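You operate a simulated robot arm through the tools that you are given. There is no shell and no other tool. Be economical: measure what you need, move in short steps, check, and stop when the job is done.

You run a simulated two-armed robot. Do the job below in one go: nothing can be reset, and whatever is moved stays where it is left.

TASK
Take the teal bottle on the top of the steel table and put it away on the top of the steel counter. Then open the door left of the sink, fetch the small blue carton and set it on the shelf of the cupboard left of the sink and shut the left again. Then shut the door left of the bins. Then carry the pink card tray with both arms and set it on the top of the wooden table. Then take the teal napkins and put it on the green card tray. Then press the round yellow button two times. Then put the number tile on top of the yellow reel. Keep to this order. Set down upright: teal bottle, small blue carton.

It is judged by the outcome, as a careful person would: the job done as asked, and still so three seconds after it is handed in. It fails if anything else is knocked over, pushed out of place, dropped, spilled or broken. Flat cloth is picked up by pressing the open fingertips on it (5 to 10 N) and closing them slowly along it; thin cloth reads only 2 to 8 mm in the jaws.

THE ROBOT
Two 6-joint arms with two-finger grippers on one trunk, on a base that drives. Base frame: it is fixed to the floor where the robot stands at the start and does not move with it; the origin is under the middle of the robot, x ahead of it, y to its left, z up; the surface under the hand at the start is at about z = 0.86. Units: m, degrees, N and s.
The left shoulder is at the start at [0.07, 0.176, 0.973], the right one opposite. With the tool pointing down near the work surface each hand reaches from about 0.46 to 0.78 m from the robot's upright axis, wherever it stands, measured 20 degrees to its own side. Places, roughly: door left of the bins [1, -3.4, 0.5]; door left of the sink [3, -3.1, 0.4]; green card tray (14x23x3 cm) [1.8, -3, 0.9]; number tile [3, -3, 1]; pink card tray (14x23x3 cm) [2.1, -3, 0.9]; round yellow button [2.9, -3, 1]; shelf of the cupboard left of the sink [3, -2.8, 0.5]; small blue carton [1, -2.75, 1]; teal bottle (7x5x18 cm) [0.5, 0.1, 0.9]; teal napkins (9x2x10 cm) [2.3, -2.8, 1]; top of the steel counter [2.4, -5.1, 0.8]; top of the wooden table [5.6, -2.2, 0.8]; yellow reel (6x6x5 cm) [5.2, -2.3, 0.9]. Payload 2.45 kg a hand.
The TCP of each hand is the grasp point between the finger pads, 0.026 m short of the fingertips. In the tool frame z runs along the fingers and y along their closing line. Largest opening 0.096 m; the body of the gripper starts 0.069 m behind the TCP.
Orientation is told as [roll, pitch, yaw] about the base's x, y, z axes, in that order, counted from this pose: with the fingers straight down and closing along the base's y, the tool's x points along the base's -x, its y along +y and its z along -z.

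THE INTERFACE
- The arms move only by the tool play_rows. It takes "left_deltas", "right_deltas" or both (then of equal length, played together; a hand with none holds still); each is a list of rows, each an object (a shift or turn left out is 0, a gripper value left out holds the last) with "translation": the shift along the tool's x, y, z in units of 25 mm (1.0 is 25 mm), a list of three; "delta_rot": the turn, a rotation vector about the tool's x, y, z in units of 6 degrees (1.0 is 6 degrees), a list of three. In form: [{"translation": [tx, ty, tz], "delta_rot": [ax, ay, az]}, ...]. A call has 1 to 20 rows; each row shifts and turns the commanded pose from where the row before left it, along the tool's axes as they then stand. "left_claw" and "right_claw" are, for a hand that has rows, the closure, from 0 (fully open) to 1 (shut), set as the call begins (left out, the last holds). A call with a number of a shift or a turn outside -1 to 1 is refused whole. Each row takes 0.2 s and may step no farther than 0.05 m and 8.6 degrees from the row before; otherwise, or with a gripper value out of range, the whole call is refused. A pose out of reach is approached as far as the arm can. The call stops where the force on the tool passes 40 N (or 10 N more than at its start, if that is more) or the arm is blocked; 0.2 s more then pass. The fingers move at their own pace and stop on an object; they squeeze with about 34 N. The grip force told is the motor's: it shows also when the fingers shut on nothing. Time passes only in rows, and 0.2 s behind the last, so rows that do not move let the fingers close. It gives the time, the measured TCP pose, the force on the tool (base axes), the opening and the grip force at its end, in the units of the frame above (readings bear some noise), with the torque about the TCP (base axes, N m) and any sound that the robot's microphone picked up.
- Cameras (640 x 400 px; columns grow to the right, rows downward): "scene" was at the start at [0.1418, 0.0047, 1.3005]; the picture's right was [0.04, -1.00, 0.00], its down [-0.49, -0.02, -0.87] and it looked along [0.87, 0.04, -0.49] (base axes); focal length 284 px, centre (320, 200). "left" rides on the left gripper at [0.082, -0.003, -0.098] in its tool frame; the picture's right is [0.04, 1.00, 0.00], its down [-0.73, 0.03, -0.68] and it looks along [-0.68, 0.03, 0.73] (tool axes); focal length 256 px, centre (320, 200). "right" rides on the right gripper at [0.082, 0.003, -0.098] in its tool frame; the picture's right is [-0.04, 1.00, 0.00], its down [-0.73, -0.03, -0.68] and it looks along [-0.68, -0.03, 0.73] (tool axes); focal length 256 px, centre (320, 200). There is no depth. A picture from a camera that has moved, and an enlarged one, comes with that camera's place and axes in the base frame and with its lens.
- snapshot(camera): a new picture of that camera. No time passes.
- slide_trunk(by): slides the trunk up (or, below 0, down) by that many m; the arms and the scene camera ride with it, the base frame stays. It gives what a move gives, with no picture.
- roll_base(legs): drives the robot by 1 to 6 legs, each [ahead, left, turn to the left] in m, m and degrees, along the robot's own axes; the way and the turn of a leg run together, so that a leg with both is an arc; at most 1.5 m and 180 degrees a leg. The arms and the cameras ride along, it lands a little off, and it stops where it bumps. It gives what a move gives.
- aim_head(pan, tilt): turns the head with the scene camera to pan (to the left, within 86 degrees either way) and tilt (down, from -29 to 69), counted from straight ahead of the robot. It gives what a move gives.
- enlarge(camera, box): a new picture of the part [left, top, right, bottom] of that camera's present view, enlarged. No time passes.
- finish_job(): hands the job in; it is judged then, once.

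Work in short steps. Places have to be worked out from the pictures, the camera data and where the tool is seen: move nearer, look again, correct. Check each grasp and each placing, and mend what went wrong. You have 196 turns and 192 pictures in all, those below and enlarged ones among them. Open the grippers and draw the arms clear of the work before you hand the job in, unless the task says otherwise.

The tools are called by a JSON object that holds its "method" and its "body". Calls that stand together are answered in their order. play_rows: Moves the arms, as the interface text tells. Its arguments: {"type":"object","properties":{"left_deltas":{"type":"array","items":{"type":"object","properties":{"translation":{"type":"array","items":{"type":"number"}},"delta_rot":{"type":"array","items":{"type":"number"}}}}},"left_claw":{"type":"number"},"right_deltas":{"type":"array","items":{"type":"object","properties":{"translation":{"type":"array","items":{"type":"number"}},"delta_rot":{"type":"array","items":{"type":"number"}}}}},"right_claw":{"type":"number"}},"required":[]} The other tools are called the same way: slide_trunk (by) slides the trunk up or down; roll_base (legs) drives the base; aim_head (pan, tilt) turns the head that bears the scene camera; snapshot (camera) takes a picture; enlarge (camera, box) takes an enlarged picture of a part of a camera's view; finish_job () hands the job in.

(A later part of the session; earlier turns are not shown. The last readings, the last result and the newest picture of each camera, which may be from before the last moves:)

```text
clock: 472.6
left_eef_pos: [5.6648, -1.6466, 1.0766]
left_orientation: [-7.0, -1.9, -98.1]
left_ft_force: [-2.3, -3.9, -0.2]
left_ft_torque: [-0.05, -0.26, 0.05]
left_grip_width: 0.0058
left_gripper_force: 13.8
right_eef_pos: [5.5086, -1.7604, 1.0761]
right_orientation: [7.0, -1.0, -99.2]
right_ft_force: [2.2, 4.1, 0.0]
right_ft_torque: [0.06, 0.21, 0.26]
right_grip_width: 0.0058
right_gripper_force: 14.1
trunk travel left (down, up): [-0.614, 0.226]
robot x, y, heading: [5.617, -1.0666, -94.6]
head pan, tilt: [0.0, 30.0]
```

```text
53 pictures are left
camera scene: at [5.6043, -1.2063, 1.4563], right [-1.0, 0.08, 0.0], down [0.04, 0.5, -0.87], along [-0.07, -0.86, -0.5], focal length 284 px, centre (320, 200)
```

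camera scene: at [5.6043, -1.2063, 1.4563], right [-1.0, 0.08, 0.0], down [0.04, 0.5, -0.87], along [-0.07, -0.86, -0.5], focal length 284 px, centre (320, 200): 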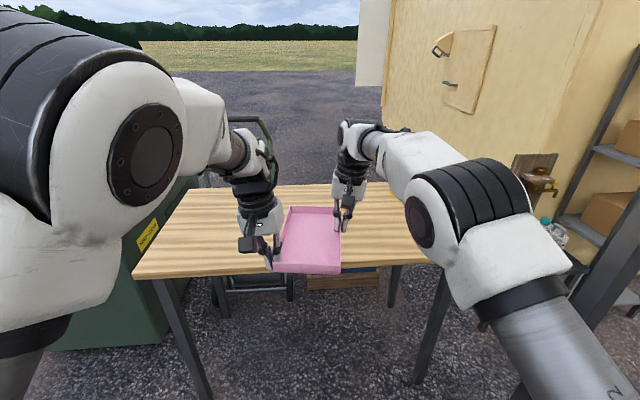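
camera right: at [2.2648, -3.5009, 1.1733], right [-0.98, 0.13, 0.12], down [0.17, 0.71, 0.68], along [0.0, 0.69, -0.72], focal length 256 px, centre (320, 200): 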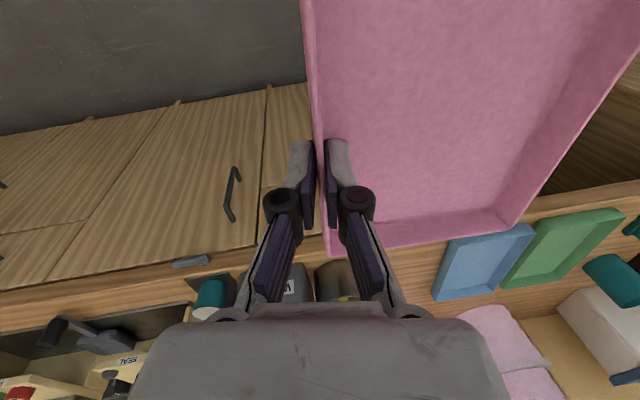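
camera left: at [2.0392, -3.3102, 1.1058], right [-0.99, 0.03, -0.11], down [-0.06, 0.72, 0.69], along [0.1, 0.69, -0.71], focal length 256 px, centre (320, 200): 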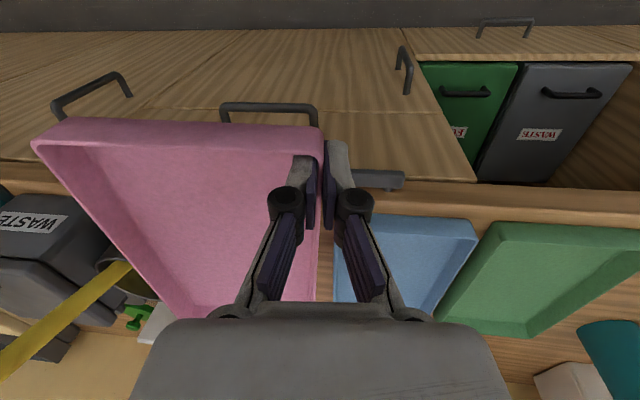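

The table top is clear in front. I'll straighten, drive forward 0.34 m and lower partway.

{"method": "roll_base", "body": {"legs": [[0, 0, 4.6], [0.34, 0, 0]]}}

{"method": "slide_trunk", "body": {"by": -0.17}}

{"method": "snapshot", "body": {"camera": "scene"}}

```text
clock: 475.4
left_eef_pos: [5.7124, -1.9964, 1.0757]
left_orientation: [-7.1, -1.9, -93.5]
left_ft_force: [-1.5, -3.2, -0.3]
left_ft_torque: [-0.03, -0.3, -0.02]
left_grip_width: 0.0057
left_gripper_force: 13.7
right_eef_pos: [5.5676, -2.122, 1.0772]
right_orientation: [7.0, -1.0, -94.5]
right_ft_force: [0.3, 2.7, -0.2]
right_ft_torque: [0.05, 0.24, 0.28]
right_grip_width: 0.006
right_gripper_force: 14.3
trunk travel left (down, up): [-0.614, 0.226]
robot x, y, heading: [5.6151, -1.4192, -89.8]
head pan, tilt: [0.0, 30.0]
```

```text
clock: 477.3
left_eef_pos: [5.7126, -1.9953, 0.9075]
left_orientation: [-7.0, -2.0, -93.3]
left_ft_force: [-0.3, -1.0, -0.4]
left_ft_torque: [-0.08, -0.21, -0.15]
left_grip_width: 0.0059
left_gripper_force: 14.4
right_eef_pos: [5.5676, -2.1227, 0.9067]
right_orientation: [6.9, -0.9, -94.5]
right_ft_force: [0.4, 0.3, -0.2]
right_ft_torque: [0.04, 0.23, 0.32]
right_grip_width: 0.0064
right_gripper_force: 14.0
trunk travel left (down, up): [-0.444, 0.396]
robot x, y, heading: [5.6173, -1.4211, -89.8]
head pan, tilt: [0.0, 30.0]
```

```text
52 pictures are left
camera scene: at [5.6168, -1.5605, 1.2864], right [-1.0, 0.0, 0.0], down [0.0, 0.5, -0.87], along [0.0, -0.87, -0.5], focal length 284 px, centre (320, 200)
```

scene: 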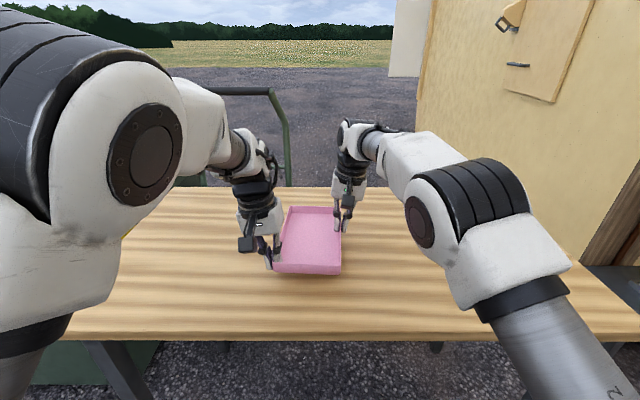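

The tray bottom is ≈0.86 and the table ≈0.815. Lower in small steps.

{"method": "slide_trunk", "body": {"by": -0.035}}

{"method": "slide_trunk", "body": {"by": -0.008}}

```text
clock: 478.1
left_eef_pos: [5.713, -1.9951, 0.8719]
left_orientation: [-7.0, -1.9, -93.4]
left_ft_force: [-0.9, -2.3, -0.9]
left_ft_torque: [0.05, -0.26, -0.15]
left_grip_width: 0.0059
left_gripper_force: 13.8
right_eef_pos: [5.5669, -2.1226, 0.8731]
right_orientation: [6.9, -1.1, -94.5]
right_ft_force: [0.9, 1.5, -0.1]
right_ft_torque: [-0.01, 0.26, 0.27]
right_grip_width: 0.006
right_gripper_force: 14.1
trunk travel left (down, up): [-0.409, 0.431]
robot x, y, heading: [5.6168, -1.4218, -89.8]
head pan, tilt: [0.0, 30.0]
```

```text
clock: 478.6
left_eef_pos: [5.7121, -1.9943, 0.8683]
left_orientation: [-7.0, -2.4, -93.3]
left_ft_force: [3.2, -14.4, 27.5]
left_ft_torque: [-0.11, -0.2, 0.12]
left_grip_width: 0.0059
left_gripper_force: 14.0
right_eef_pos: [5.5686, -2.12, 0.8694]
right_orientation: [7.0, -1.4, -94.5]
right_ft_force: [-0.6, -3.4, 19.8]
right_ft_torque: [-0.11, 0.27, 0.28]
right_grip_width: 0.0059
right_gripper_force: 14.2
trunk travel left (down, up): [-0.401, 0.439]
robot x, y, heading: [5.6174, -1.4181, -89.7]
head pan, tilt: [0.0, 30.0]
```

The tray is on the table. Release both grippers, then raise the trunk.

{"method": "play_rows", "body": {"left_deltas": [{}, {}, {}], "right_deltas": [{}, {}, {}], "left_claw": 0.5, "right_claw": 0.5}}

{"method": "slide_trunk", "body": {"by": 0.2}}

{"method": "roll_base", "body": {"legs": [[-0.3, 0, 0]]}}

{"method": "snapshot", "body": {"camera": "scene"}}

```text
clock: 479.4
left_eef_pos: [5.7139, -1.9947, 0.8647]
left_orientation: [-7.0, -1.8, -93.4]
left_ft_force: [-0.1, 2.5, 3.2]
left_ft_torque: [0.11, -0.02, 0.04]
left_grip_width: 0.0528
left_gripper_force: 0.0
right_eef_pos: [5.567, -2.1208, 0.8646]
right_orientation: [6.9, -1.1, -94.6]
right_ft_force: [0.8, 0.6, 1.5]
right_ft_torque: [0.03, 0.02, -0.03]
right_grip_width: 0.0512
right_gripper_force: 0.1
trunk travel left (down, up): [-0.401, 0.439]
robot x, y, heading: [5.6155, -1.4218, -89.8]
head pan, tilt: [0.0, 30.0]
```

```text
clock: 481.6
left_eef_pos: [5.7125, -1.9955, 1.0624]
left_orientation: [-7.0, -2.0, -93.5]
left_ft_force: [0.2, 0.2, -0.5]
left_ft_torque: [-0.01, -0.01, -0.02]
left_grip_width: 0.0481
left_gripper_force: 0.0
right_eef_pos: [5.5668, -2.1219, 1.0631]
right_orientation: [6.8, -1.0, -94.5]
right_ft_force: [0.1, 0.4, 0.5]
right_ft_torque: [0.01, 0.0, 0.01]
right_grip_width: 0.0478
right_gripper_force: 0.0
trunk travel left (down, up): [-0.601, 0.239]
robot x, y, heading: [5.6154, -1.4221, -89.6]
head pan, tilt: [0.0, 30.0]
```

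```text
clock: 483.6
left_eef_pos: [5.7124, -1.7021, 1.0629]
left_orientation: [-7.0, -1.9, -93.4]
left_ft_force: [0.3, 0.3, -0.7]
left_ft_torque: [0.0, -0.02, 0.0]
left_grip_width: 0.0479
left_gripper_force: 0.0
right_eef_pos: [5.5679, -1.8289, 1.064]
right_orientation: [6.9, -1.0, -94.3]
right_ft_force: [-0.1, 0.0, -0.1]
right_ft_torque: [0.01, -0.02, 0.01]
right_grip_width: 0.048
right_gripper_force: 0.1
trunk travel left (down, up): [-0.601, 0.239]
robot x, y, heading: [5.6153, -1.1259, -89.9]
head pan, tilt: [0.0, 30.0]
```

```text
51 pictures are left
camera scene: at [5.6155, -1.2681, 1.4433], right [-1.0, -0.01, 0.0], down [0.0, 0.5, -0.87], along [0.01, -0.87, -0.5], focal length 284 px, centre (320, 200)
```

scene: 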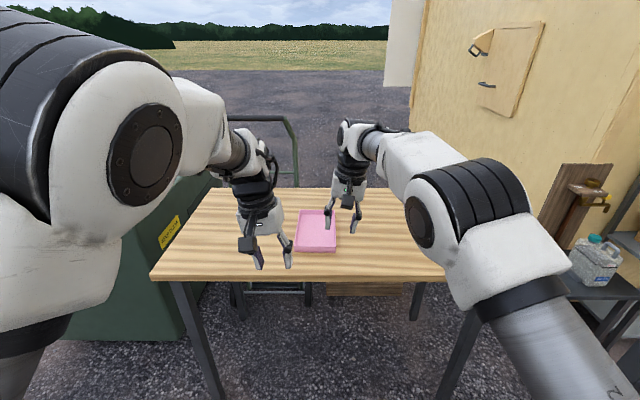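

The tray sits well on the table. I'll spread the arms to comfortable positions and drive back to the shed for the napkins.

{"method": "play_rows", "body": {"left_deltas": [{"translation": [0, 1, 0]}, {"translation": [0, 1, 0]}, {"translation": [0, 1, 0]}, {"translation": [0, 1, 0]}, {"translation": [0, 1, 0]}, {"translation": [0, 1, 0]}, {}], "right_deltas": [{"translation": [0.5, -1, 0]}, {"translation": [0.5, -1, 0]}, {"translation": [0.5, -1, 0]}, {"translation": [0.5, -1, 0]}, {"translation": [0.5, -1, 0]}, {"translation": [0.5, -1, 0]}, {}]}}

{"method": "roll_base", "body": {"legs": [[-0.08, 0, 0], [0, 0, -90], [1.45, 0, 0], [1.45, 0, 0]]}}

{"method": "snapshot", "body": {"camera": "scene"}}

```text
clock: 485.2
left_eef_pos: [5.8014, -1.691, 1.0314]
left_orientation: [-7.2, -2.0, -93.3]
left_ft_force: [0.7, 0.6, 0.6]
left_ft_torque: [-0.03, -0.01, 0.0]
left_grip_width: 0.048
left_gripper_force: 0.1
left hand out of reach, approached as far as the arm can: row 4, 5, 6
right_eef_pos: [5.4248, -1.7422, 1.0447]
right_orientation: [6.9, -1.1, -94.2]
right_ft_force: [0.2, -0.4, -0.1]
right_ft_torque: [0.0, 0.01, -0.02]
right_grip_width: 0.048
right_gripper_force: 0.1
trunk travel left (down, up): [-0.601, 0.239]
robot x, y, heading: [5.6141, -1.1275, -89.7]
head pan, tilt: [0.0, 30.0]
```

```text
clock: 503.7
left_eef_pos: [2.1433, -1.233, 1.0325]
left_orientation: [-7.2, -2.0, 176.9]
left_ft_force: [-0.3, 0.0, -0.2]
left_ft_torque: [0.0, 0.02, 0.05]
left_grip_width: 0.048
left_gripper_force: 0.0
right_eef_pos: [2.0909, -0.8571, 1.0444]
right_orientation: [7.0, -1.1, 175.8]
right_ft_force: [-1.4, 1.2, 0.2]
right_ft_torque: [0.01, -0.01, 0.02]
right_grip_width: 0.0479
right_gripper_force: 0.1
trunk travel left (down, up): [-0.601, 0.239]
robot x, y, heading: [2.7051, -1.0447, -179.5]
head pan, tilt: [0.0, 30.0]
```

```text
50 pictures are left
camera scene: at [2.5662, -1.0448, 1.4434], right [-0.01, 1.0, 0.0], down [0.5, 0.0, -0.87], along [-0.87, -0.01, -0.5], focal length 284 px, centre (320, 200)
```

scene: 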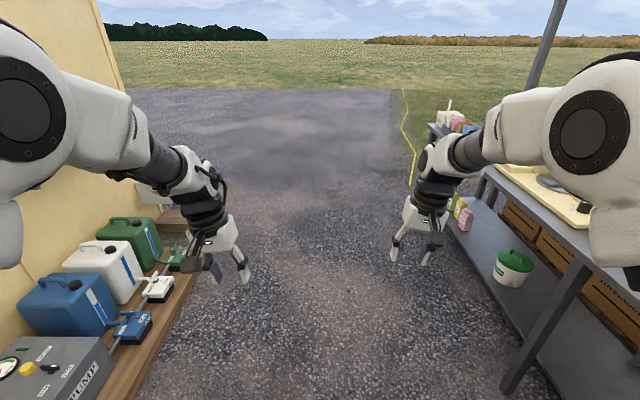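

The way is clear. Continue west, south and turn east toward the doorway.

{"method": "roll_base", "body": {"legs": [[1.3, 0, -0.5], [1.3, 0, 0], [1.25, 0, 0], [0, 0, 90], [1.4, 0, 0], [0.75, 0, 0]]}}

{"method": "roll_base", "body": {"legs": [[0, 0, 90]]}}

```text
clock: 536.2
left_eef_pos: [-0.8289, -3.9188, 1.0318]
left_orientation: [-7.2, -2.1, -91.9]
left_ft_force: [-0.7, 0.7, 0.0]
left_ft_torque: [0.01, 0.02, 0.0]
left_grip_width: 0.0479
left_gripper_force: 0.1
right_eef_pos: [-1.206, -3.9785, 1.0437]
right_orientation: [6.9, -1.1, -93.1]
right_ft_force: [0.3, -0.2, -0.9]
right_ft_torque: [0.02, 0.02, -0.02]
right_grip_width: 0.048
right_gripper_force: 0.0
trunk travel left (down, up): [-0.601, 0.239]
robot x, y, heading: [-1.0333, -3.356, -88.2]
head pan, tilt: [0.0, 30.0]
```

```text
clock: 540.5
left_eef_pos: [-0.476, -3.1481, 1.0336]
left_orientation: [-7.3, -2.0, -0.7]
left_ft_force: [-0.3, -0.5, 0.6]
left_ft_torque: [-0.01, -0.02, 0.02]
left_grip_width: 0.0479
left_gripper_force: 0.0
right_eef_pos: [-0.4083, -3.5223, 1.0441]
right_orientation: [6.9, -1.0, -1.9]
right_ft_force: [-0.1, -0.3, 0.2]
right_ft_torque: [-0.01, -0.01, -0.01]
right_grip_width: 0.048
right_gripper_force: 0.2
trunk travel left (down, up): [-0.601, 0.239]
robot x, y, heading: [-1.0328, -3.3579, 2.7]
head pan, tilt: [0.0, 30.0]
```

Correct the heading, strafe to the doorway's centre line and check.

{"method": "roll_base", "body": {"legs": [[-0.12, 0, -2.7], [0, -0.72, 0]]}}

{"method": "snapshot", "body": {"camera": "scene"}}

```text
clock: 545.2
left_eef_pos: [-0.5832, -3.8901, 1.0312]
left_orientation: [-7.2, -1.9, -2.9]
left_ft_force: [0.1, -0.2, 0.0]
left_ft_torque: [-0.01, 0.01, 0.01]
left_grip_width: 0.0478
left_gripper_force: 0.1
right_eef_pos: [-0.5312, -4.2669, 1.0447]
right_orientation: [6.9, -1.0, -3.9]
right_ft_force: [-0.4, 0.7, 0.1]
right_ft_torque: [0.01, -0.01, 0.0]
right_grip_width: 0.0479
right_gripper_force: 0.1
trunk travel left (down, up): [-0.601, 0.239]
robot x, y, heading: [-1.1483, -4.0802, 0.7]
head pan, tilt: [0.0, 30.0]
```

```text
49 pictures are left
camera scene: at [-1.0037, -4.0787, 1.4433], right [0.01, -1.0, 0.0], down [-0.5, -0.01, -0.87], along [0.87, 0.01, -0.5], focal length 284 px, centre (320, 200)
```

scene: 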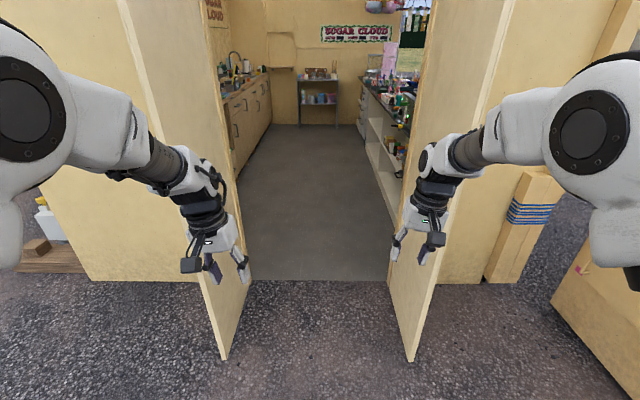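

Centred. Drive in to x≈2.2 and turn to face the north counter.

{"method": "roll_base", "body": {"legs": [[1.45, 0, -0.7], [1.45, 0, 0], [0.45, 0, 0], [0, 0, 90]]}}

{"method": "aim_head", "body": {"pan": 0, "tilt": 35}}

{"method": "snapshot", "body": {"camera": "scene"}}

```text
clock: 565.6
left_eef_pos: [2.0442, -3.3883, 1.0332]
left_orientation: [-7.2, -1.9, 89.6]
left_ft_force: [-0.2, 0.0, 0.8]
left_ft_torque: [0.04, 0.0, 0.02]
left_grip_width: 0.0482
left_gripper_force: 0.0
right_eef_pos: [2.4179, -3.3197, 1.0445]
right_orientation: [6.9, -1.0, 88.6]
right_ft_force: [-0.7, -0.3, 0.3]
right_ft_torque: [-0.02, -0.03, 0.02]
right_grip_width: 0.0481
right_gripper_force: 0.0
trunk travel left (down, up): [-0.601, 0.239]
robot x, y, heading: [2.2579, -3.9434, 93.1]
head pan, tilt: [0.0, 30.0]
```

```text
clock: 566.3
left_eef_pos: [2.0431, -3.3898, 1.0329]
left_orientation: [-7.2, -1.9, 89.7]
left_ft_force: [0.0, 0.0, -0.3]
left_ft_torque: [-0.02, 0.0, 0.01]
left_grip_width: 0.048
left_gripper_force: 0.0
right_eef_pos: [2.4187, -3.3187, 1.0447]
right_orientation: [6.9, -1.1, 88.5]
right_ft_force: [-0.1, -0.3, -0.4]
right_ft_torque: [0.0, -0.02, 0.02]
right_grip_width: 0.0479
right_gripper_force: 0.1
trunk travel left (down, up): [-0.601, 0.239]
robot x, y, heading: [2.2576, -3.9373, 93.2]
head pan, tilt: [0.0, 35.0]
```

```text
48 pictures are left
camera scene: at [2.2522, -3.803, 1.4356], right [1.0, 0.06, 0.0], down [0.03, -0.57, -0.82], along [-0.05, 0.82, -0.57], focal length 284 px, centre (320, 200)
```

scene: 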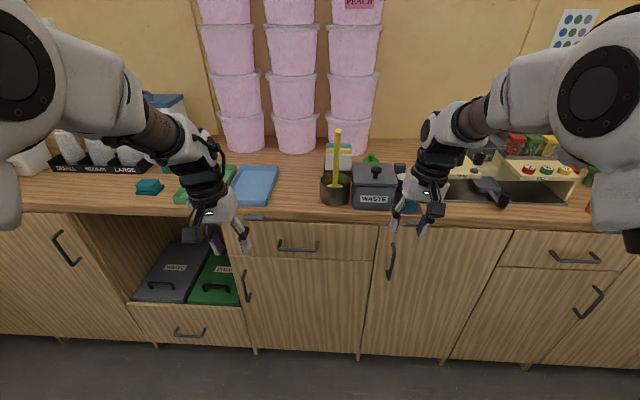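

Let me look closely at the napkin holder behind the pail.

{"method": "enlarge", "body": {"camera": "scene", "box": [280, 110, 400, 220]}}

```text
3.64 times, centred on (340, 165) of scene
camera zoom: at [2.2522, -3.803, 1.4356], right [1.0, 0.06, 0.0], down [0.03, -0.57, -0.82], along [-0.05, 0.82, -0.57], focal length 1031 px, centre (247, 327)
```

zoom: 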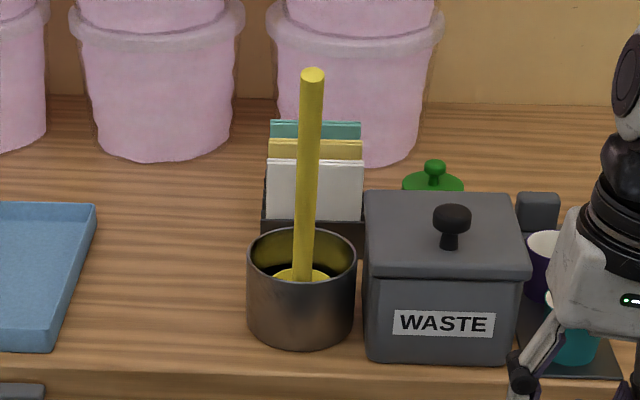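

The teal napkins are the back stack in the black holder, at about [2.262, -2.85] with the top ≈1.015; I'll pinch them along y. I'll raise up, keep the right hand to the right of the stick, approach, and turn the right hand by 90°.

{"method": "slide_trunk", "body": {"by": 0.17}}

{"method": "play_rows", "body": {"right_deltas": [{"translation": [0, -1, 0]}, {"translation": [0, -1, 0]}, {"translation": [0, -1, 0]}, {"translation": [0, -1, 0]}, {"translation": [0, -1, 0]}, {"translation": [0, -1, 0]}, {}]}}

{"method": "roll_base", "body": {"legs": [[0, 0.17, -3.2], [0.4, 0, 0]]}}

{"method": "play_rows", "body": {"right_deltas": [{"delta_rot": [0.5, 0, -1]}, {"delta_rot": [0.5, 0, -1]}, {"delta_rot": [0, 0, -1]}, {"delta_rot": [0, 0, -1]}, {"delta_rot": [0, 0, -1]}, {"delta_rot": [0, 0, -1]}, {"delta_rot": [0, 0, -1]}, {"delta_rot": [0, 0, -1]}, {"delta_rot": [0, 0, -1]}, {"delta_rot": [0, 0, -1]}, {"delta_rot": [0, 0, -1]}, {"delta_rot": [0, 0, -1]}, {"delta_rot": [0, 0, -1]}, {"delta_rot": [0, 0, -1]}, {"delta_rot": [0, 0, -1]}, {}]}}

{"method": "snapshot", "body": {"camera": "scene"}}

```text
clock: 568.2
left_eef_pos: [2.0435, -3.3886, 1.2031]
left_orientation: [-7.2, -2.0, 89.6]
left_ft_force: [0.1, 0.4, -0.3]
left_ft_torque: [0.01, 0.01, -0.01]
left_grip_width: 0.0482
left_gripper_force: 0.0
right_eef_pos: [2.4168, -3.3191, 1.2131]
right_orientation: [6.9, -1.0, 88.7]
right_ft_force: [-0.8, -0.1, 0.0]
right_ft_torque: [-0.02, -0.01, 0.02]
right_grip_width: 0.048
right_gripper_force: 0.1
trunk travel left (down, up): [-0.771, 0.069]
robot x, y, heading: [2.2575, -3.9449, 93.1]
head pan, tilt: [0.0, 35.0]
```

```text
clock: 569.8
left_eef_pos: [2.0429, -3.3888, 1.202]
left_orientation: [-7.3, -2.0, 89.7]
left_ft_force: [-0.3, -0.3, 0.4]
left_ft_torque: [0.02, -0.04, -0.05]
left_grip_width: 0.048
left_gripper_force: 0.0
right_eef_pos: [2.5664, -3.3218, 1.1976]
right_orientation: [6.9, -1.0, 88.6]
right_ft_force: [-0.3, 0.9, 0.2]
right_ft_torque: [-0.01, -0.05, 0.03]
right_grip_width: 0.0482
right_gripper_force: 0.0
trunk travel left (down, up): [-0.771, 0.069]
robot x, y, heading: [2.261, -3.9425, 93.3]
head pan, tilt: [0.0, 35.0]
```

```text
clock: 573.4
left_eef_pos: [1.9014, -2.9814, 1.2035]
left_orientation: [-7.2, -2.1, 86.5]
left_ft_force: [0.0, -0.3, 0.0]
left_ft_torque: [0.02, -0.02, 0.0]
left_grip_width: 0.0479
left_gripper_force: 0.0
right_eef_pos: [2.4287, -2.9435, 1.1975]
right_orientation: [6.9, -1.1, 85.4]
right_ft_force: [-0.1, -0.9, 0.1]
right_ft_torque: [0.04, 0.02, 0.02]
right_grip_width: 0.0479
right_gripper_force: 0.0
trunk travel left (down, up): [-0.771, 0.069]
robot x, y, heading: [2.0864, -3.5442, 90.2]
head pan, tilt: [0.0, 35.0]
```

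```text
clock: 576.8
left_eef_pos: [1.9023, -2.9788, 1.2028]
left_orientation: [-7.2, -2.0, 86.3]
left_ft_force: [-0.1, 0.1, 0.2]
left_ft_torque: [0.01, 0.0, -0.02]
left_grip_width: 0.048
left_gripper_force: 0.1
right_eef_pos: [2.4275, -2.9419, 1.195]
right_orientation: [-1.6, -0.9, 175.3]
right_ft_force: [0.1, 0.4, 0.6]
right_ft_torque: [0.01, 0.0, 0.0]
right_grip_width: 0.048
right_gripper_force: 0.1
trunk travel left (down, up): [-0.771, 0.069]
robot x, y, heading: [2.0871, -3.5446, 90.2]
head pan, tilt: [0.0, 35.0]
```

```text
46 pictures are left
camera scene: at [2.0871, -3.4044, 1.6055], right [1.0, 0.0, 0.0], down [0.0, -0.57, -0.82], along [0.0, 0.82, -0.57], focal length 284 px, centre (320, 200)
```

scene: 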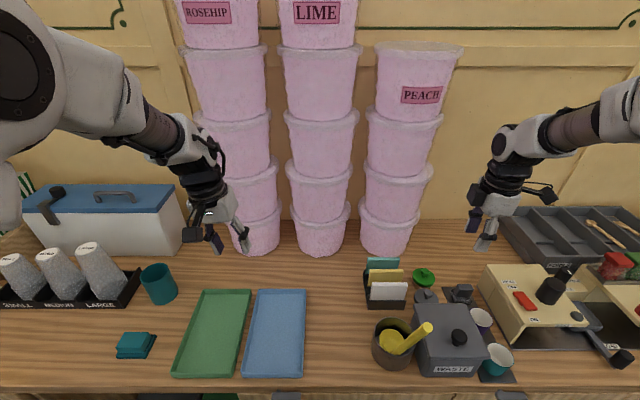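

Clear view now: the teal stack is at about [2.264, -2.848], with yellow 4 cm in front. I'll square the yaw, narrow the opening to 36 mm and move over it.

{"method": "play_rows", "body": {"right_deltas": [{"delta_rot": [0, 0, -0.78]}, {"translation": [-0.94, -0.54, 0]}, {"translation": [-0.94, -0.54, 0]}, {"translation": [-0.94, -0.54, 0]}, {"translation": [-0.94, -0.54, 0]}, {"translation": [-0.94, -0.54, 0]}, {"translation": [-0.94, -0.54, 0]}, {"translation": [-0.94, -0.54, 0]}, {"translation": [0, 0, 1]}, {"translation": [0, 0, 1]}, {"translation": [0, 0, 1]}, {}], "right_claw": 0.625}}

{"method": "snapshot", "body": {"camera": "right"}}

```text
clock: 579.4
left_eef_pos: [1.9022, -2.9795, 1.2028]
left_orientation: [-7.1, -2.0, 86.4]
left_ft_force: [0.4, 0.4, -0.6]
left_ft_torque: [-0.02, -0.01, 0.0]
left_grip_width: 0.0481
left_gripper_force: 0.1
right_eef_pos: [2.2641, -2.8484, 1.1264]
right_orientation: [-1.6, -0.9, 180.0]
right_ft_force: [0.0, 0.1, -0.6]
right_ft_torque: [-0.01, -0.03, -0.01]
right_grip_width: 0.036
right_gripper_force: 0.1
trunk travel left (down, up): [-0.771, 0.069]
robot x, y, heading: [2.0858, -3.5435, 89.9]
head pan, tilt: [0.0, 35.0]
```

```text
45 pictures are left
camera right: at [2.3482, -2.8546, 1.2233], right [-0.04, -1.0, -0.03], down [-0.72, 0.01, 0.69], along [-0.69, 0.05, -0.72], focal length 256 px, centre (320, 200)
```

right: 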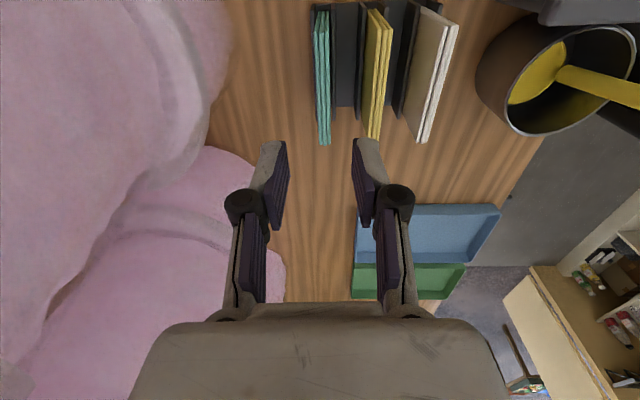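

The fingers are aligned with the teal stack (x 2.22–2.325, y -2.848). I'll centre and descend to z≈1.0.

{"method": "play_rows", "body": {"right_deltas": [{"translation": [0.35, 0, 0]}, {"translation": [0, 0, 1]}, {"translation": [0, 0, 1]}, {"translation": [0, 0, 1]}, {"translation": [0, 0, 1]}, {"translation": [0, 0, 0.9]}, {}]}}

{"method": "snapshot", "body": {"camera": "right"}}

```text
clock: 581.0
left_eef_pos: [1.9017, -2.9801, 1.2022]
left_orientation: [-7.1, -1.9, 86.4]
left_ft_force: [-0.6, -0.2, 0.3]
left_ft_torque: [0.02, 0.0, 0.04]
left_grip_width: 0.0482
left_gripper_force: 0.1
right_eef_pos: [2.27, -2.8427, 1.0045]
right_orientation: [-1.7, -0.8, 180.0]
right_ft_force: [0.5, -0.1, -0.2]
right_ft_torque: [-0.02, 0.01, 0.05]
right_grip_width: 0.0359
right_gripper_force: 0.0
trunk travel left (down, up): [-0.771, 0.069]
robot x, y, heading: [2.0832, -3.5415, 90.0]
head pan, tilt: [0.0, 35.0]
```

```text
44 pictures are left
camera right: at [2.3549, -2.8498, 1.1011], right [-0.04, -1.0, -0.03], down [-0.72, 0.01, 0.69], along [-0.69, 0.05, -0.72], focal length 256 px, centre (320, 200)
```

right: 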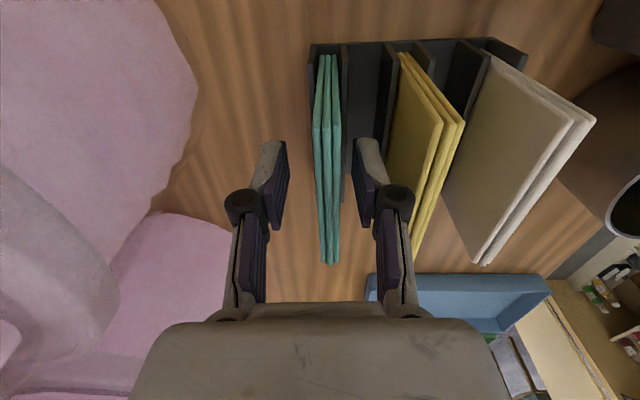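

Teal stack is between the fingers. Close on it.

{"method": "play_rows", "body": {"right_deltas": [{}, {}, {}, {}], "right_claw": 1}}

{"method": "play_rows", "body": {"right_deltas": [{"translation": [0, 0, -0.4]}, {"translation": [0, 0, -0.6]}, {"translation": [0, 0, -1]}, {"translation": [0, 0, -1]}, {"translation": [0, 0, -1]}, {"translation": [0, 0, -1]}, {"translation": [0, 0, -1]}, {}]}}

{"method": "snapshot", "body": {"camera": "scene"}}

```text
clock: 582.0
left_eef_pos: [1.9026, -2.9802, 1.2026]
left_orientation: [-7.1, -2.1, 86.4]
left_ft_force: [0.2, -0.2, 0.6]
left_ft_torque: [-0.01, -0.01, 0.0]
left_grip_width: 0.0479
left_gripper_force: 0.0
right_eef_pos: [2.2708, -2.8446, 1.0058]
right_orientation: [-1.7, -0.8, 180.0]
right_ft_force: [0.0, -11.5, -2.3]
right_ft_torque: [-0.54, 0.0, 0.03]
right_grip_width: 0.0114
right_gripper_force: 12.5
trunk travel left (down, up): [-0.771, 0.069]
robot x, y, heading: [2.083, -3.5458, 90.0]
head pan, tilt: [0.0, 35.0]
```

```text
clock: 583.8
left_eef_pos: [1.9023, -2.9798, 1.2023]
left_orientation: [-7.2, -1.9, 86.4]
left_ft_force: [0.4, -0.8, 0.4]
left_ft_torque: [-0.04, 0.0, -0.01]
left_grip_width: 0.0479
left_gripper_force: 0.1
right_eef_pos: [2.2692, -2.8466, 1.1526]
right_orientation: [-1.7, -0.8, 180.0]
right_ft_force: [0.1, 0.3, -0.2]
right_ft_torque: [0.0, -0.05, 0.0]
right_grip_width: 0.01
right_gripper_force: 12.7
trunk travel left (down, up): [-0.771, 0.069]
robot x, y, heading: [2.088, -3.5437, 90.1]
head pan, tilt: [0.0, 35.0]
```

```text
43 pictures are left
camera scene: at [2.0871, -3.4042, 1.6055], right [1.0, 0.0, 0.0], down [0.0, -0.57, -0.82], along [0.0, 0.82, -0.57], focal length 284 px, centre (320, 200)
```

scene: 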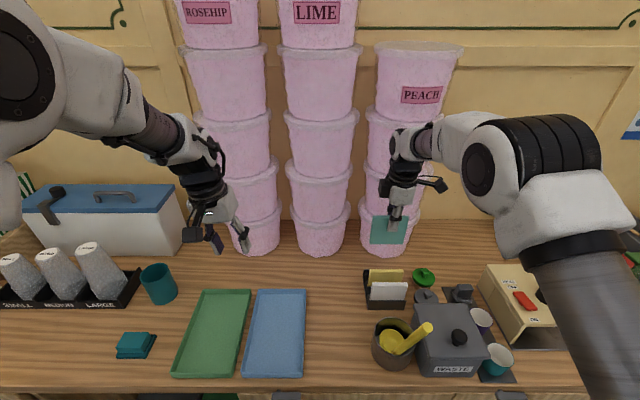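

The teal napkins are held. I'll raise slightly, shift the base left to bring them over the green tray (centre ≈[1.824, -3.0]), then back.

{"method": "slide_trunk", "body": {"by": 0.06}}

{"method": "roll_base", "body": {"legs": [[0, 0.446, 0], [-0.15, 0, 0]]}}

{"method": "snapshot", "body": {"camera": "right"}}

```text
clock: 584.8
left_eef_pos: [1.9024, -2.9794, 1.2614]
left_orientation: [-7.2, -1.9, 86.4]
left_ft_force: [1.1, -0.4, 0.5]
left_ft_torque: [0.01, 0.01, 0.01]
left_grip_width: 0.048
left_gripper_force: 0.1
right_eef_pos: [2.2698, -2.8455, 1.2121]
right_orientation: [-1.6, -0.9, 180.0]
right_ft_force: [0.5, -0.8, -0.3]
right_ft_torque: [-0.01, 0.01, -0.01]
right_grip_width: 0.0099
right_gripper_force: 11.6
trunk travel left (down, up): [-0.831, 0.009]
robot x, y, heading: [2.0897, -3.5446, 90.0]
head pan, tilt: [0.0, 35.0]
```

```text
clock: 588.4
left_eef_pos: [1.4696, -3.1262, 1.2606]
left_orientation: [-7.2, -1.8, 86.0]
left_ft_force: [-0.7, -0.4, 0.0]
left_ft_torque: [0.0, -0.01, 0.01]
left_grip_width: 0.0481
left_gripper_force: 0.1
right_eef_pos: [1.8396, -2.9956, 1.21]
right_orientation: [-1.6, -0.8, 179.6]
right_ft_force: [-0.6, 0.7, -1.1]
right_ft_torque: [0.0, 0.0, 0.02]
right_grip_width: 0.0098
right_gripper_force: 12.3
trunk travel left (down, up): [-0.831, 0.009]
robot x, y, heading: [1.6519, -3.6956, 89.7]
head pan, tilt: [0.0, 35.0]
```

```text
42 pictures are left
camera right: at [1.9239, -3.0019, 1.3069], right [-0.05, -1.0, -0.03], down [-0.72, 0.02, 0.69], along [-0.69, 0.05, -0.72], focal length 256 px, centre (320, 200)
```

right: 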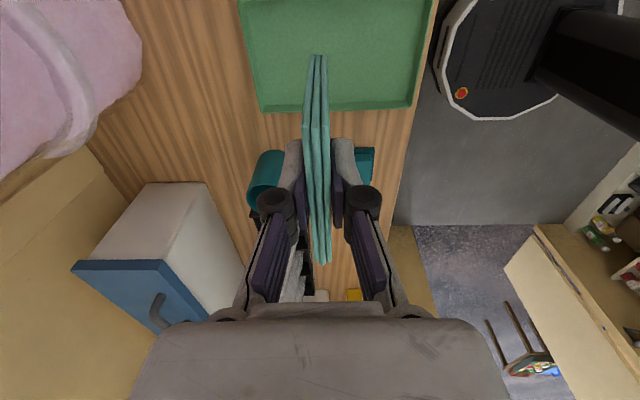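

Aligned within 1 cm. I'll correct x and lower the napkins into the tray.

{"method": "play_rows", "body": {"right_deltas": [{"translation": [-0.5, 0, 0.5]}, {"translation": [0, 0, 1]}, {"translation": [0, 0, 1]}, {"translation": [0, 0, 1]}, {"translation": [0, 0, 1]}, {"translation": [0, 0, 1]}, {"translation": [0, 0, 1]}, {"translation": [0, 0, 0.5]}, {"translation": [0, 0, 0.3]}, {"translation": [0, 0, 0.3]}, {"translation": [0, 0, 0.3]}, {}]}}

{"method": "snapshot", "body": {"camera": "right"}}

```text
clock: 591.0
left_eef_pos: [1.4711, -3.129, 1.2624]
left_orientation: [-7.3, -2.0, 86.1]
left_ft_force: [0.3, 0.3, 0.0]
left_ft_torque: [-0.01, -0.01, 0.04]
left_grip_width: 0.0479
left_gripper_force: 0.0
right_eef_pos: [1.8246, -2.9911, 1.013]
right_orientation: [-1.8, -0.7, 179.6]
right_ft_force: [0.6, 0.4, -1.3]
right_ft_torque: [0.0, 0.04, -0.01]
right_grip_width: 0.0102
right_gripper_force: 12.0
trunk travel left (down, up): [-0.831, 0.009]
robot x, y, heading: [1.6555, -3.6944, 89.7]
head pan, tilt: [0.0, 35.0]
```

```text
41 pictures are left
camera right: at [1.9086, -2.9986, 1.1091], right [-0.05, -1.0, -0.03], down [-0.72, 0.01, 0.69], along [-0.69, 0.05, -0.72], focal length 256 px, centre (320, 200)
```

right: 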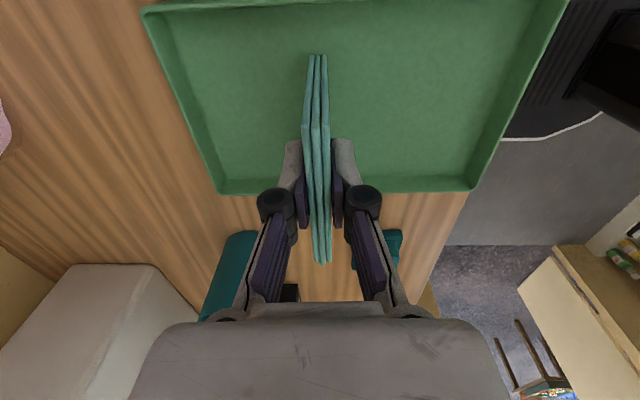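

Centred over the tray. I'll lower to contact, tilt slightly so it falls toward me, and release.

{"method": "play_rows", "body": {"right_deltas": [{"translation": [0, 0, 0.2]}, {"translation": [0, 0, 0.2]}, {"translation": [0, 0, 0.1]}, {"translation": [0, 0.38, 0], "delta_rot": [1, 0, 0]}, {"translation": [0, 0.38, 0], "delta_rot": [1, 0, 0]}, {}]}}

{"method": "play_rows", "body": {"right_deltas": [{}, {}, {}], "right_claw": 0.6}}

{"method": "play_rows", "body": {"right_deltas": [{"translation": [0, 0, -0.5]}, {"translation": [0, 0, -1]}, {"translation": [0, 0, -1]}, {"translation": [0, 0, -1]}, {"translation": [0, 0, -1]}, {"translation": [0, 0, -1]}, {}]}}

{"method": "snapshot", "body": {"camera": "scene"}}

```text
clock: 592.4
left_eef_pos: [1.4712, -3.1296, 1.2634]
left_orientation: [-7.2, -2.0, 86.1]
left_ft_force: [0.0, -0.1, -1.0]
left_ft_torque: [0.04, 0.01, -0.01]
left_grip_width: 0.048
left_gripper_force: 0.2
right_eef_pos: [1.8247, -3.0103, 1.0012]
right_orientation: [-13.8, -0.8, 179.6]
right_ft_force: [0.0, 0.8, 8.1]
right_ft_torque: [0.19, -0.02, 0.01]
right_grip_width: 0.0097
right_gripper_force: 12.1
trunk travel left (down, up): [-0.831, 0.009]
robot x, y, heading: [1.6492, -3.694, 89.6]
head pan, tilt: [0.0, 35.0]
```

```text
clock: 593.2
left_eef_pos: [1.4717, -3.1285, 1.2626]
left_orientation: [-7.3, -2.0, 86.1]
left_ft_force: [-0.3, -0.5, -0.8]
left_ft_torque: [0.02, 0.0, 0.0]
left_grip_width: 0.0481
left_gripper_force: 0.0
right_eef_pos: [1.8248, -3.0107, 0.9989]
right_orientation: [-13.7, -0.7, 179.6]
right_ft_force: [0.3, -0.3, 0.7]
right_ft_torque: [0.02, 0.03, 0.0]
right_grip_width: 0.0385
right_gripper_force: 0.0
trunk travel left (down, up): [-0.831, 0.009]
robot x, y, heading: [1.6506, -3.6949, 89.9]
head pan, tilt: [0.0, 35.0]
```

```text
clock: 594.8
left_eef_pos: [1.4712, -3.1281, 1.262]
left_orientation: [-7.2, -1.9, 86.1]
left_ft_force: [-0.2, -0.3, -0.3]
left_ft_torque: [-0.01, -0.01, -0.01]
left_grip_width: 0.048
left_gripper_force: 0.1
right_eef_pos: [1.8268, -3.0421, 1.1351]
right_orientation: [-13.6, -0.8, 179.6]
right_ft_force: [0.4, -0.7, 0.6]
right_ft_torque: [0.01, -0.02, 0.01]
right_grip_width: 0.0388
right_gripper_force: 0.1
trunk travel left (down, up): [-0.831, 0.009]
robot x, y, heading: [1.6515, -3.6953, 89.6]
head pan, tilt: [0.0, 35.0]
```

```text
40 pictures are left
camera scene: at [1.6534, -3.5543, 1.6655], right [1.0, -0.01, 0.0], down [0.0, -0.57, -0.82], along [0.0, 0.82, -0.57], focal length 284 px, centre (320, 200)
```

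scene: 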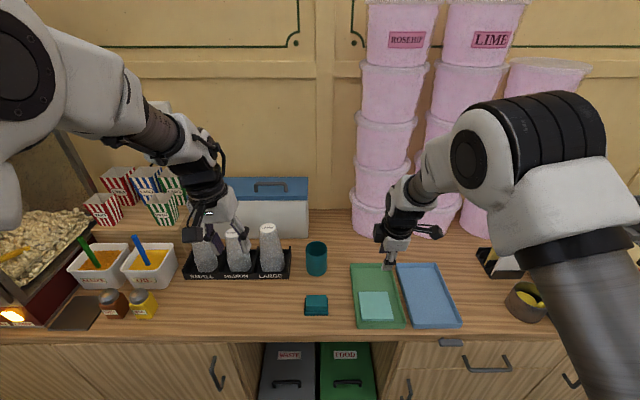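

The napkins lie flat in the green tray. Next is the yellow button: I'll restore the right hand's orientation, close it, and move east to the button panel.

{"method": "play_rows", "body": {"right_deltas": [{"translation": [0, 0, -1], "delta_rot": [-1, 0, 0]}, {"translation": [0, 0, -1], "delta_rot": [-1, 0, 0]}, {"delta_rot": [0, 0, 1]}, {"delta_rot": [0, 0, 1]}, {"delta_rot": [0, 0, 1]}, {"delta_rot": [0, 0, 1]}, {"delta_rot": [0, 0, 1]}, {"delta_rot": [0, 0, 1]}, {"delta_rot": [0, 0, 1]}, {"delta_rot": [0, 0, 1]}, {"delta_rot": [0, 0, 1]}, {"delta_rot": [0, 0, 1]}, {"delta_rot": [0, 0, 1]}, {"delta_rot": [0, 0, 1]}, {"delta_rot": [0, 0, 1]}, {"delta_rot": [0, 0, 1]}, {"delta_rot": [0, 0, 1]}, {}], "right_claw": 1}}

{"method": "roll_base", "body": {"legs": [[-0.15, 0, 0], [0, -1.1, 0]]}}

{"method": "snapshot", "body": {"camera": "scene"}}

```text
clock: 598.6
left_eef_pos: [1.4718, -3.13, 1.2619]
left_orientation: [-7.3, -1.9, 86.1]
left_ft_force: [-0.1, 0.2, 0.6]
left_ft_torque: [-0.03, -0.01, 0.0]
left_grip_width: 0.048
left_gripper_force: 0.0
right_eef_pos: [1.8261, -3.0516, 1.1835]
right_orientation: [0.8, -1.7, 89.5]
right_ft_force: [0.3, 0.1, 0.0]
right_ft_torque: [-0.04, 0.02, -0.01]
right_grip_width: 0.0003
right_gripper_force: 28.8
trunk travel left (down, up): [-0.831, 0.009]
robot x, y, heading: [1.652, -3.6965, 89.6]
head pan, tilt: [0.0, 35.0]
```

```text
clock: 605.1
left_eef_pos: [2.5535, -3.2869, 1.262]
left_orientation: [-7.2, -2.1, 85.7]
left_ft_force: [-0.3, -0.3, 0.1]
left_ft_torque: [0.0, -0.03, 0.01]
left_grip_width: 0.048
left_gripper_force: 0.0
right_eef_pos: [2.9086, -3.2122, 1.1847]
right_orientation: [0.7, -1.7, 89.3]
right_ft_force: [0.7, -0.7, 0.1]
right_ft_torque: [0.01, 0.02, 0.01]
right_grip_width: 0.0001
right_gripper_force: 28.7
trunk travel left (down, up): [-0.831, 0.009]
robot x, y, heading: [2.7312, -3.8595, 89.1]
head pan, tilt: [0.0, 35.0]
```

```text
39 pictures are left
camera scene: at [2.7321, -3.7141, 1.6655], right [1.0, -0.01, 0.0], down [-0.01, -0.57, -0.82], along [0.01, 0.82, -0.57], focal length 284 px, centre (320, 200)
```

scene: 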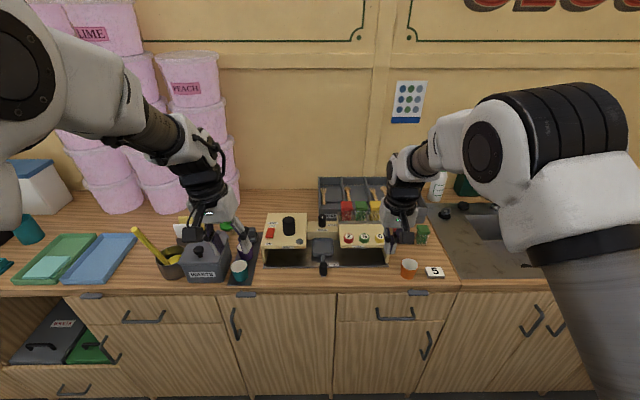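

I can see the panel with red, green and yellow round buttons, and tile "5". Let me enlarge.

{"method": "enlarge", "body": {"camera": "scene", "box": [320, 205, 450, 285]}}

```text
4.92 times, centred on (385, 245) of scene
camera zoom: at [2.7321, -3.7141, 1.6655], right [1.0, -0.01, 0.0], down [-0.01, -0.57, -0.82], along [0.01, 0.82, -0.57], focal length 1396 px, centre (0, -22)
```

zoom: 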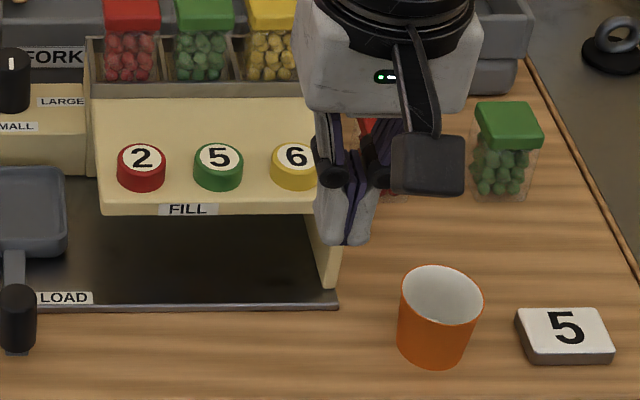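

Use the right wrist camera to triangulate the yellow button.

{"method": "snapshot", "body": {"camera": "right"}}

```text
37 pictures are left
camera right: at [2.9075, -3.2971, 1.2788], right [-1.0, 0.05, 0.01], down [0.05, 0.71, 0.7], along [0.03, 0.7, -0.71], focal length 256 px, centre (320, 200)
```

right: 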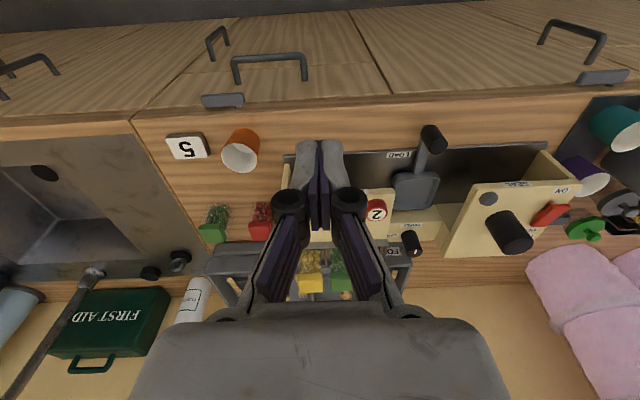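

The yellow button is at about [2.940, -3.015], top z≈1.015. I'll drive forward 0.2 m and check alignment from above.

{"method": "roll_base", "body": {"legs": [[0.2, 0, 0.9]]}}

{"method": "snapshot", "body": {"camera": "right"}}

```text
clock: 606.7
left_eef_pos: [2.5469, -3.0885, 1.2641]
left_orientation: [-7.1, -2.2, 86.5]
left_ft_force: [0.2, -0.1, -0.4]
left_ft_torque: [0.02, 0.02, -0.04]
left_grip_width: 0.0481
left_gripper_force: 0.0
right_eef_pos: [2.902, -3.0094, 1.1864]
right_orientation: [0.9, -1.9, 90.0]
right_ft_force: [-0.3, -0.5, 0.0]
right_ft_torque: [0.04, 0.0, 0.0]
right_grip_width: 0.0001
right_gripper_force: 28.5
trunk travel left (down, up): [-0.831, 0.009]
robot x, y, heading: [2.734, -3.6505, 90.3]
head pan, tilt: [0.0, 35.0]
```

```text
36 pictures are left
camera right: at [2.9019, -3.0948, 1.2807], right [-1.0, 0.04, 0.02], down [0.04, 0.71, 0.7], along [0.02, 0.7, -0.71], focal length 256 px, centre (320, 200)
```

right: 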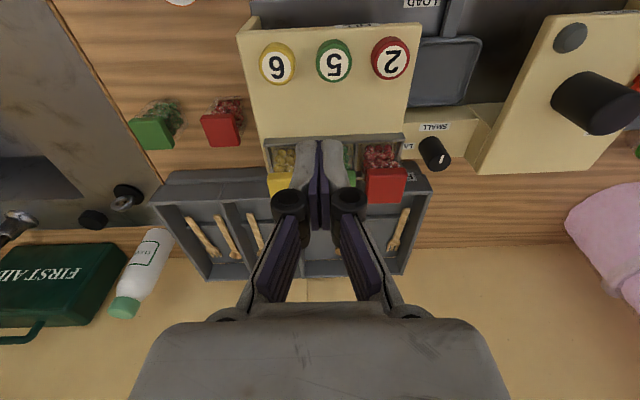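

Confirmed: yellow button at [2.943, -3.018]. Align, descend near it, then press slowly.

{"method": "play_rows", "body": {"right_deltas": [{"translation": [0.18, -0.82, 0]}, {"translation": [0.18, -0.82, 0]}, {"translation": [0, 0, 1]}, {"translation": [0, 0, 1]}, {"translation": [0, 0, 1]}, {"translation": [0, 0, 1]}, {"translation": [0, 0, 0.9]}, {}]}}

{"method": "enlarge", "body": {"camera": "right", "box": [220, 40, 420, 200]}}

```text
clock: 608.5
left_eef_pos: [2.5478, -3.0853, 1.2634]
left_orientation: [-7.0, -2.1, 86.4]
left_ft_force: [0.3, 0.1, 0.5]
left_ft_torque: [0.02, -0.01, -0.02]
left_grip_width: 0.048
left_gripper_force: 0.0
right_eef_pos: [2.942, -3.0114, 1.0616]
right_orientation: [0.7, -1.7, 90.0]
right_ft_force: [-1.0, 0.7, 0.8]
right_ft_torque: [-0.02, -0.01, 0.0]
right_grip_width: 0.0
right_gripper_force: 28.0
trunk travel left (down, up): [-0.831, 0.009]
robot x, y, heading: [2.7289, -3.6479, 90.2]
head pan, tilt: [0.0, 35.0]
```

```text
2.50 times, centred on (320, 120) of right
camera zoom: at [2.941, -3.0966, 1.1572], right [-1.0, 0.04, 0.02], down [0.04, 0.71, 0.7], along [0.02, 0.7, -0.71], focal length 640 px, centre (320, 400)
```

zoom: 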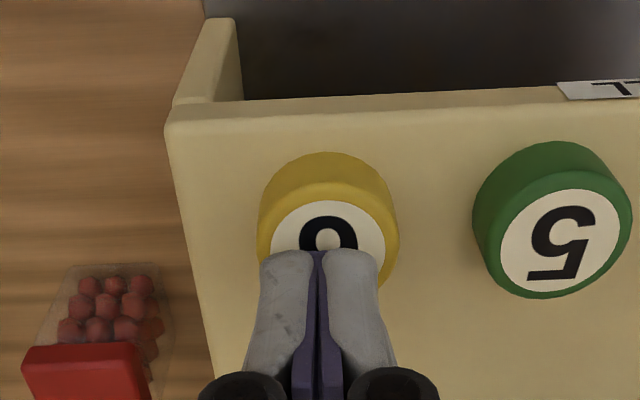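

The tip is about 5 mm above the button. I'll nudge 8 mm toward its centre and press.

{"method": "play_rows", "body": {"right_deltas": [{"translation": [0.3, 0, 0]}, {"translation": [0, 0, 0.12]}, {"translation": [0, 0, 0.12]}, {"translation": [0, 0, 0.12]}, {}]}}

```text
clock: 609.7
left_eef_pos: [2.5462, -3.0855, 1.2631]
left_orientation: [-7.2, -2.0, 86.5]
left_ft_force: [0.0, -0.2, 0.4]
left_ft_torque: [-0.01, 0.0, 0.02]
left_grip_width: 0.0481
left_gripper_force: 0.0
right_eef_pos: [2.9404, -3.0184, 1.0525]
right_orientation: [0.9, -1.8, 90.0]
right_ft_force: [-0.1, 0.4, 2.8]
right_ft_torque: [-0.01, -0.03, 0.01]
right_grip_width: 0.0063
right_gripper_force: 28.5
trunk travel left (down, up): [-0.831, 0.009]
robot x, y, heading: [2.7312, -3.653, 90.2]
head pan, tilt: [0.0, 35.0]
```

Contact has begun (2.8 N). Press further.

{"method": "play_rows", "body": {"right_deltas": [{"translation": [0, 0, 0.12]}, {"translation": [0, 0, 0.12]}, {}]}}

```text
clock: 610.5
left_eef_pos: [2.545, -3.0863, 1.2635]
left_orientation: [-7.2, -2.0, 86.5]
left_ft_force: [0.4, -0.3, 0.9]
left_ft_torque: [-0.01, -0.01, -0.02]
left_grip_width: 0.0482
left_gripper_force: 0.2
right_eef_pos: [2.9415, -3.0189, 1.0471]
right_orientation: [0.8, -2.0, 90.0]
right_ft_force: [2.5, 4.7, 18.6]
right_ft_torque: [-0.12, -0.08, 0.04]
right_grip_width: 0.0058
right_gripper_force: 28.6
trunk travel left (down, up): [-0.831, 0.009]
robot x, y, heading: [2.7328, -3.6506, 89.9]
head pan, tilt: [0.0, 35.0]
heard: click
```

Click heard: first press. Release fully upward.

{"method": "play_rows", "body": {"right_deltas": [{"translation": [0, 0, -0.4]}, {"translation": [0, 0, -0.4]}, {}, {}]}}

{"method": "play_rows", "body": {"right_deltas": [{"translation": [0, 0, 0.3]}, {"translation": [0, 0, 0.2]}, {"translation": [0, 0, 0.15]}, {"translation": [0, 0, 0.15]}, {}]}}

```text
clock: 611.5
left_eef_pos: [2.5467, -3.0849, 1.2626]
left_orientation: [-7.2, -1.8, 86.5]
left_ft_force: [-0.6, -0.2, 0.2]
left_ft_torque: [-0.03, 0.01, 0.01]
left_grip_width: 0.0479
left_gripper_force: 0.0
right_eef_pos: [2.9415, -3.0178, 1.0636]
right_orientation: [0.9, -1.7, 90.0]
right_ft_force: [-0.2, -1.0, -0.5]
right_ft_torque: [0.05, -0.01, 0.04]
right_grip_width: 0.0
right_gripper_force: 28.4
trunk travel left (down, up): [-0.831, 0.009]
robot x, y, heading: [2.733, -3.6535, 90.3]
head pan, tilt: [0.0, 35.0]
```

```text
clock: 612.7
left_eef_pos: [2.5475, -3.0869, 1.2639]
left_orientation: [-7.0, -2.0, 86.4]
left_ft_force: [0.6, -0.4, 0.0]
left_ft_torque: [-0.01, 0.03, 0.0]
left_grip_width: 0.0478
left_gripper_force: 0.0
right_eef_pos: [2.9407, -3.0184, 1.0474]
right_orientation: [0.8, -2.0, 89.9]
right_ft_force: [6.1, 4.4, 20.3]
right_ft_torque: [-0.11, -0.16, 0.1]
right_grip_width: 0.006
right_gripper_force: 28.5
trunk travel left (down, up): [-0.831, 0.009]
robot x, y, heading: [2.7319, -3.6509, 90.1]
head pan, tilt: [0.0, 35.0]
heard: click
```

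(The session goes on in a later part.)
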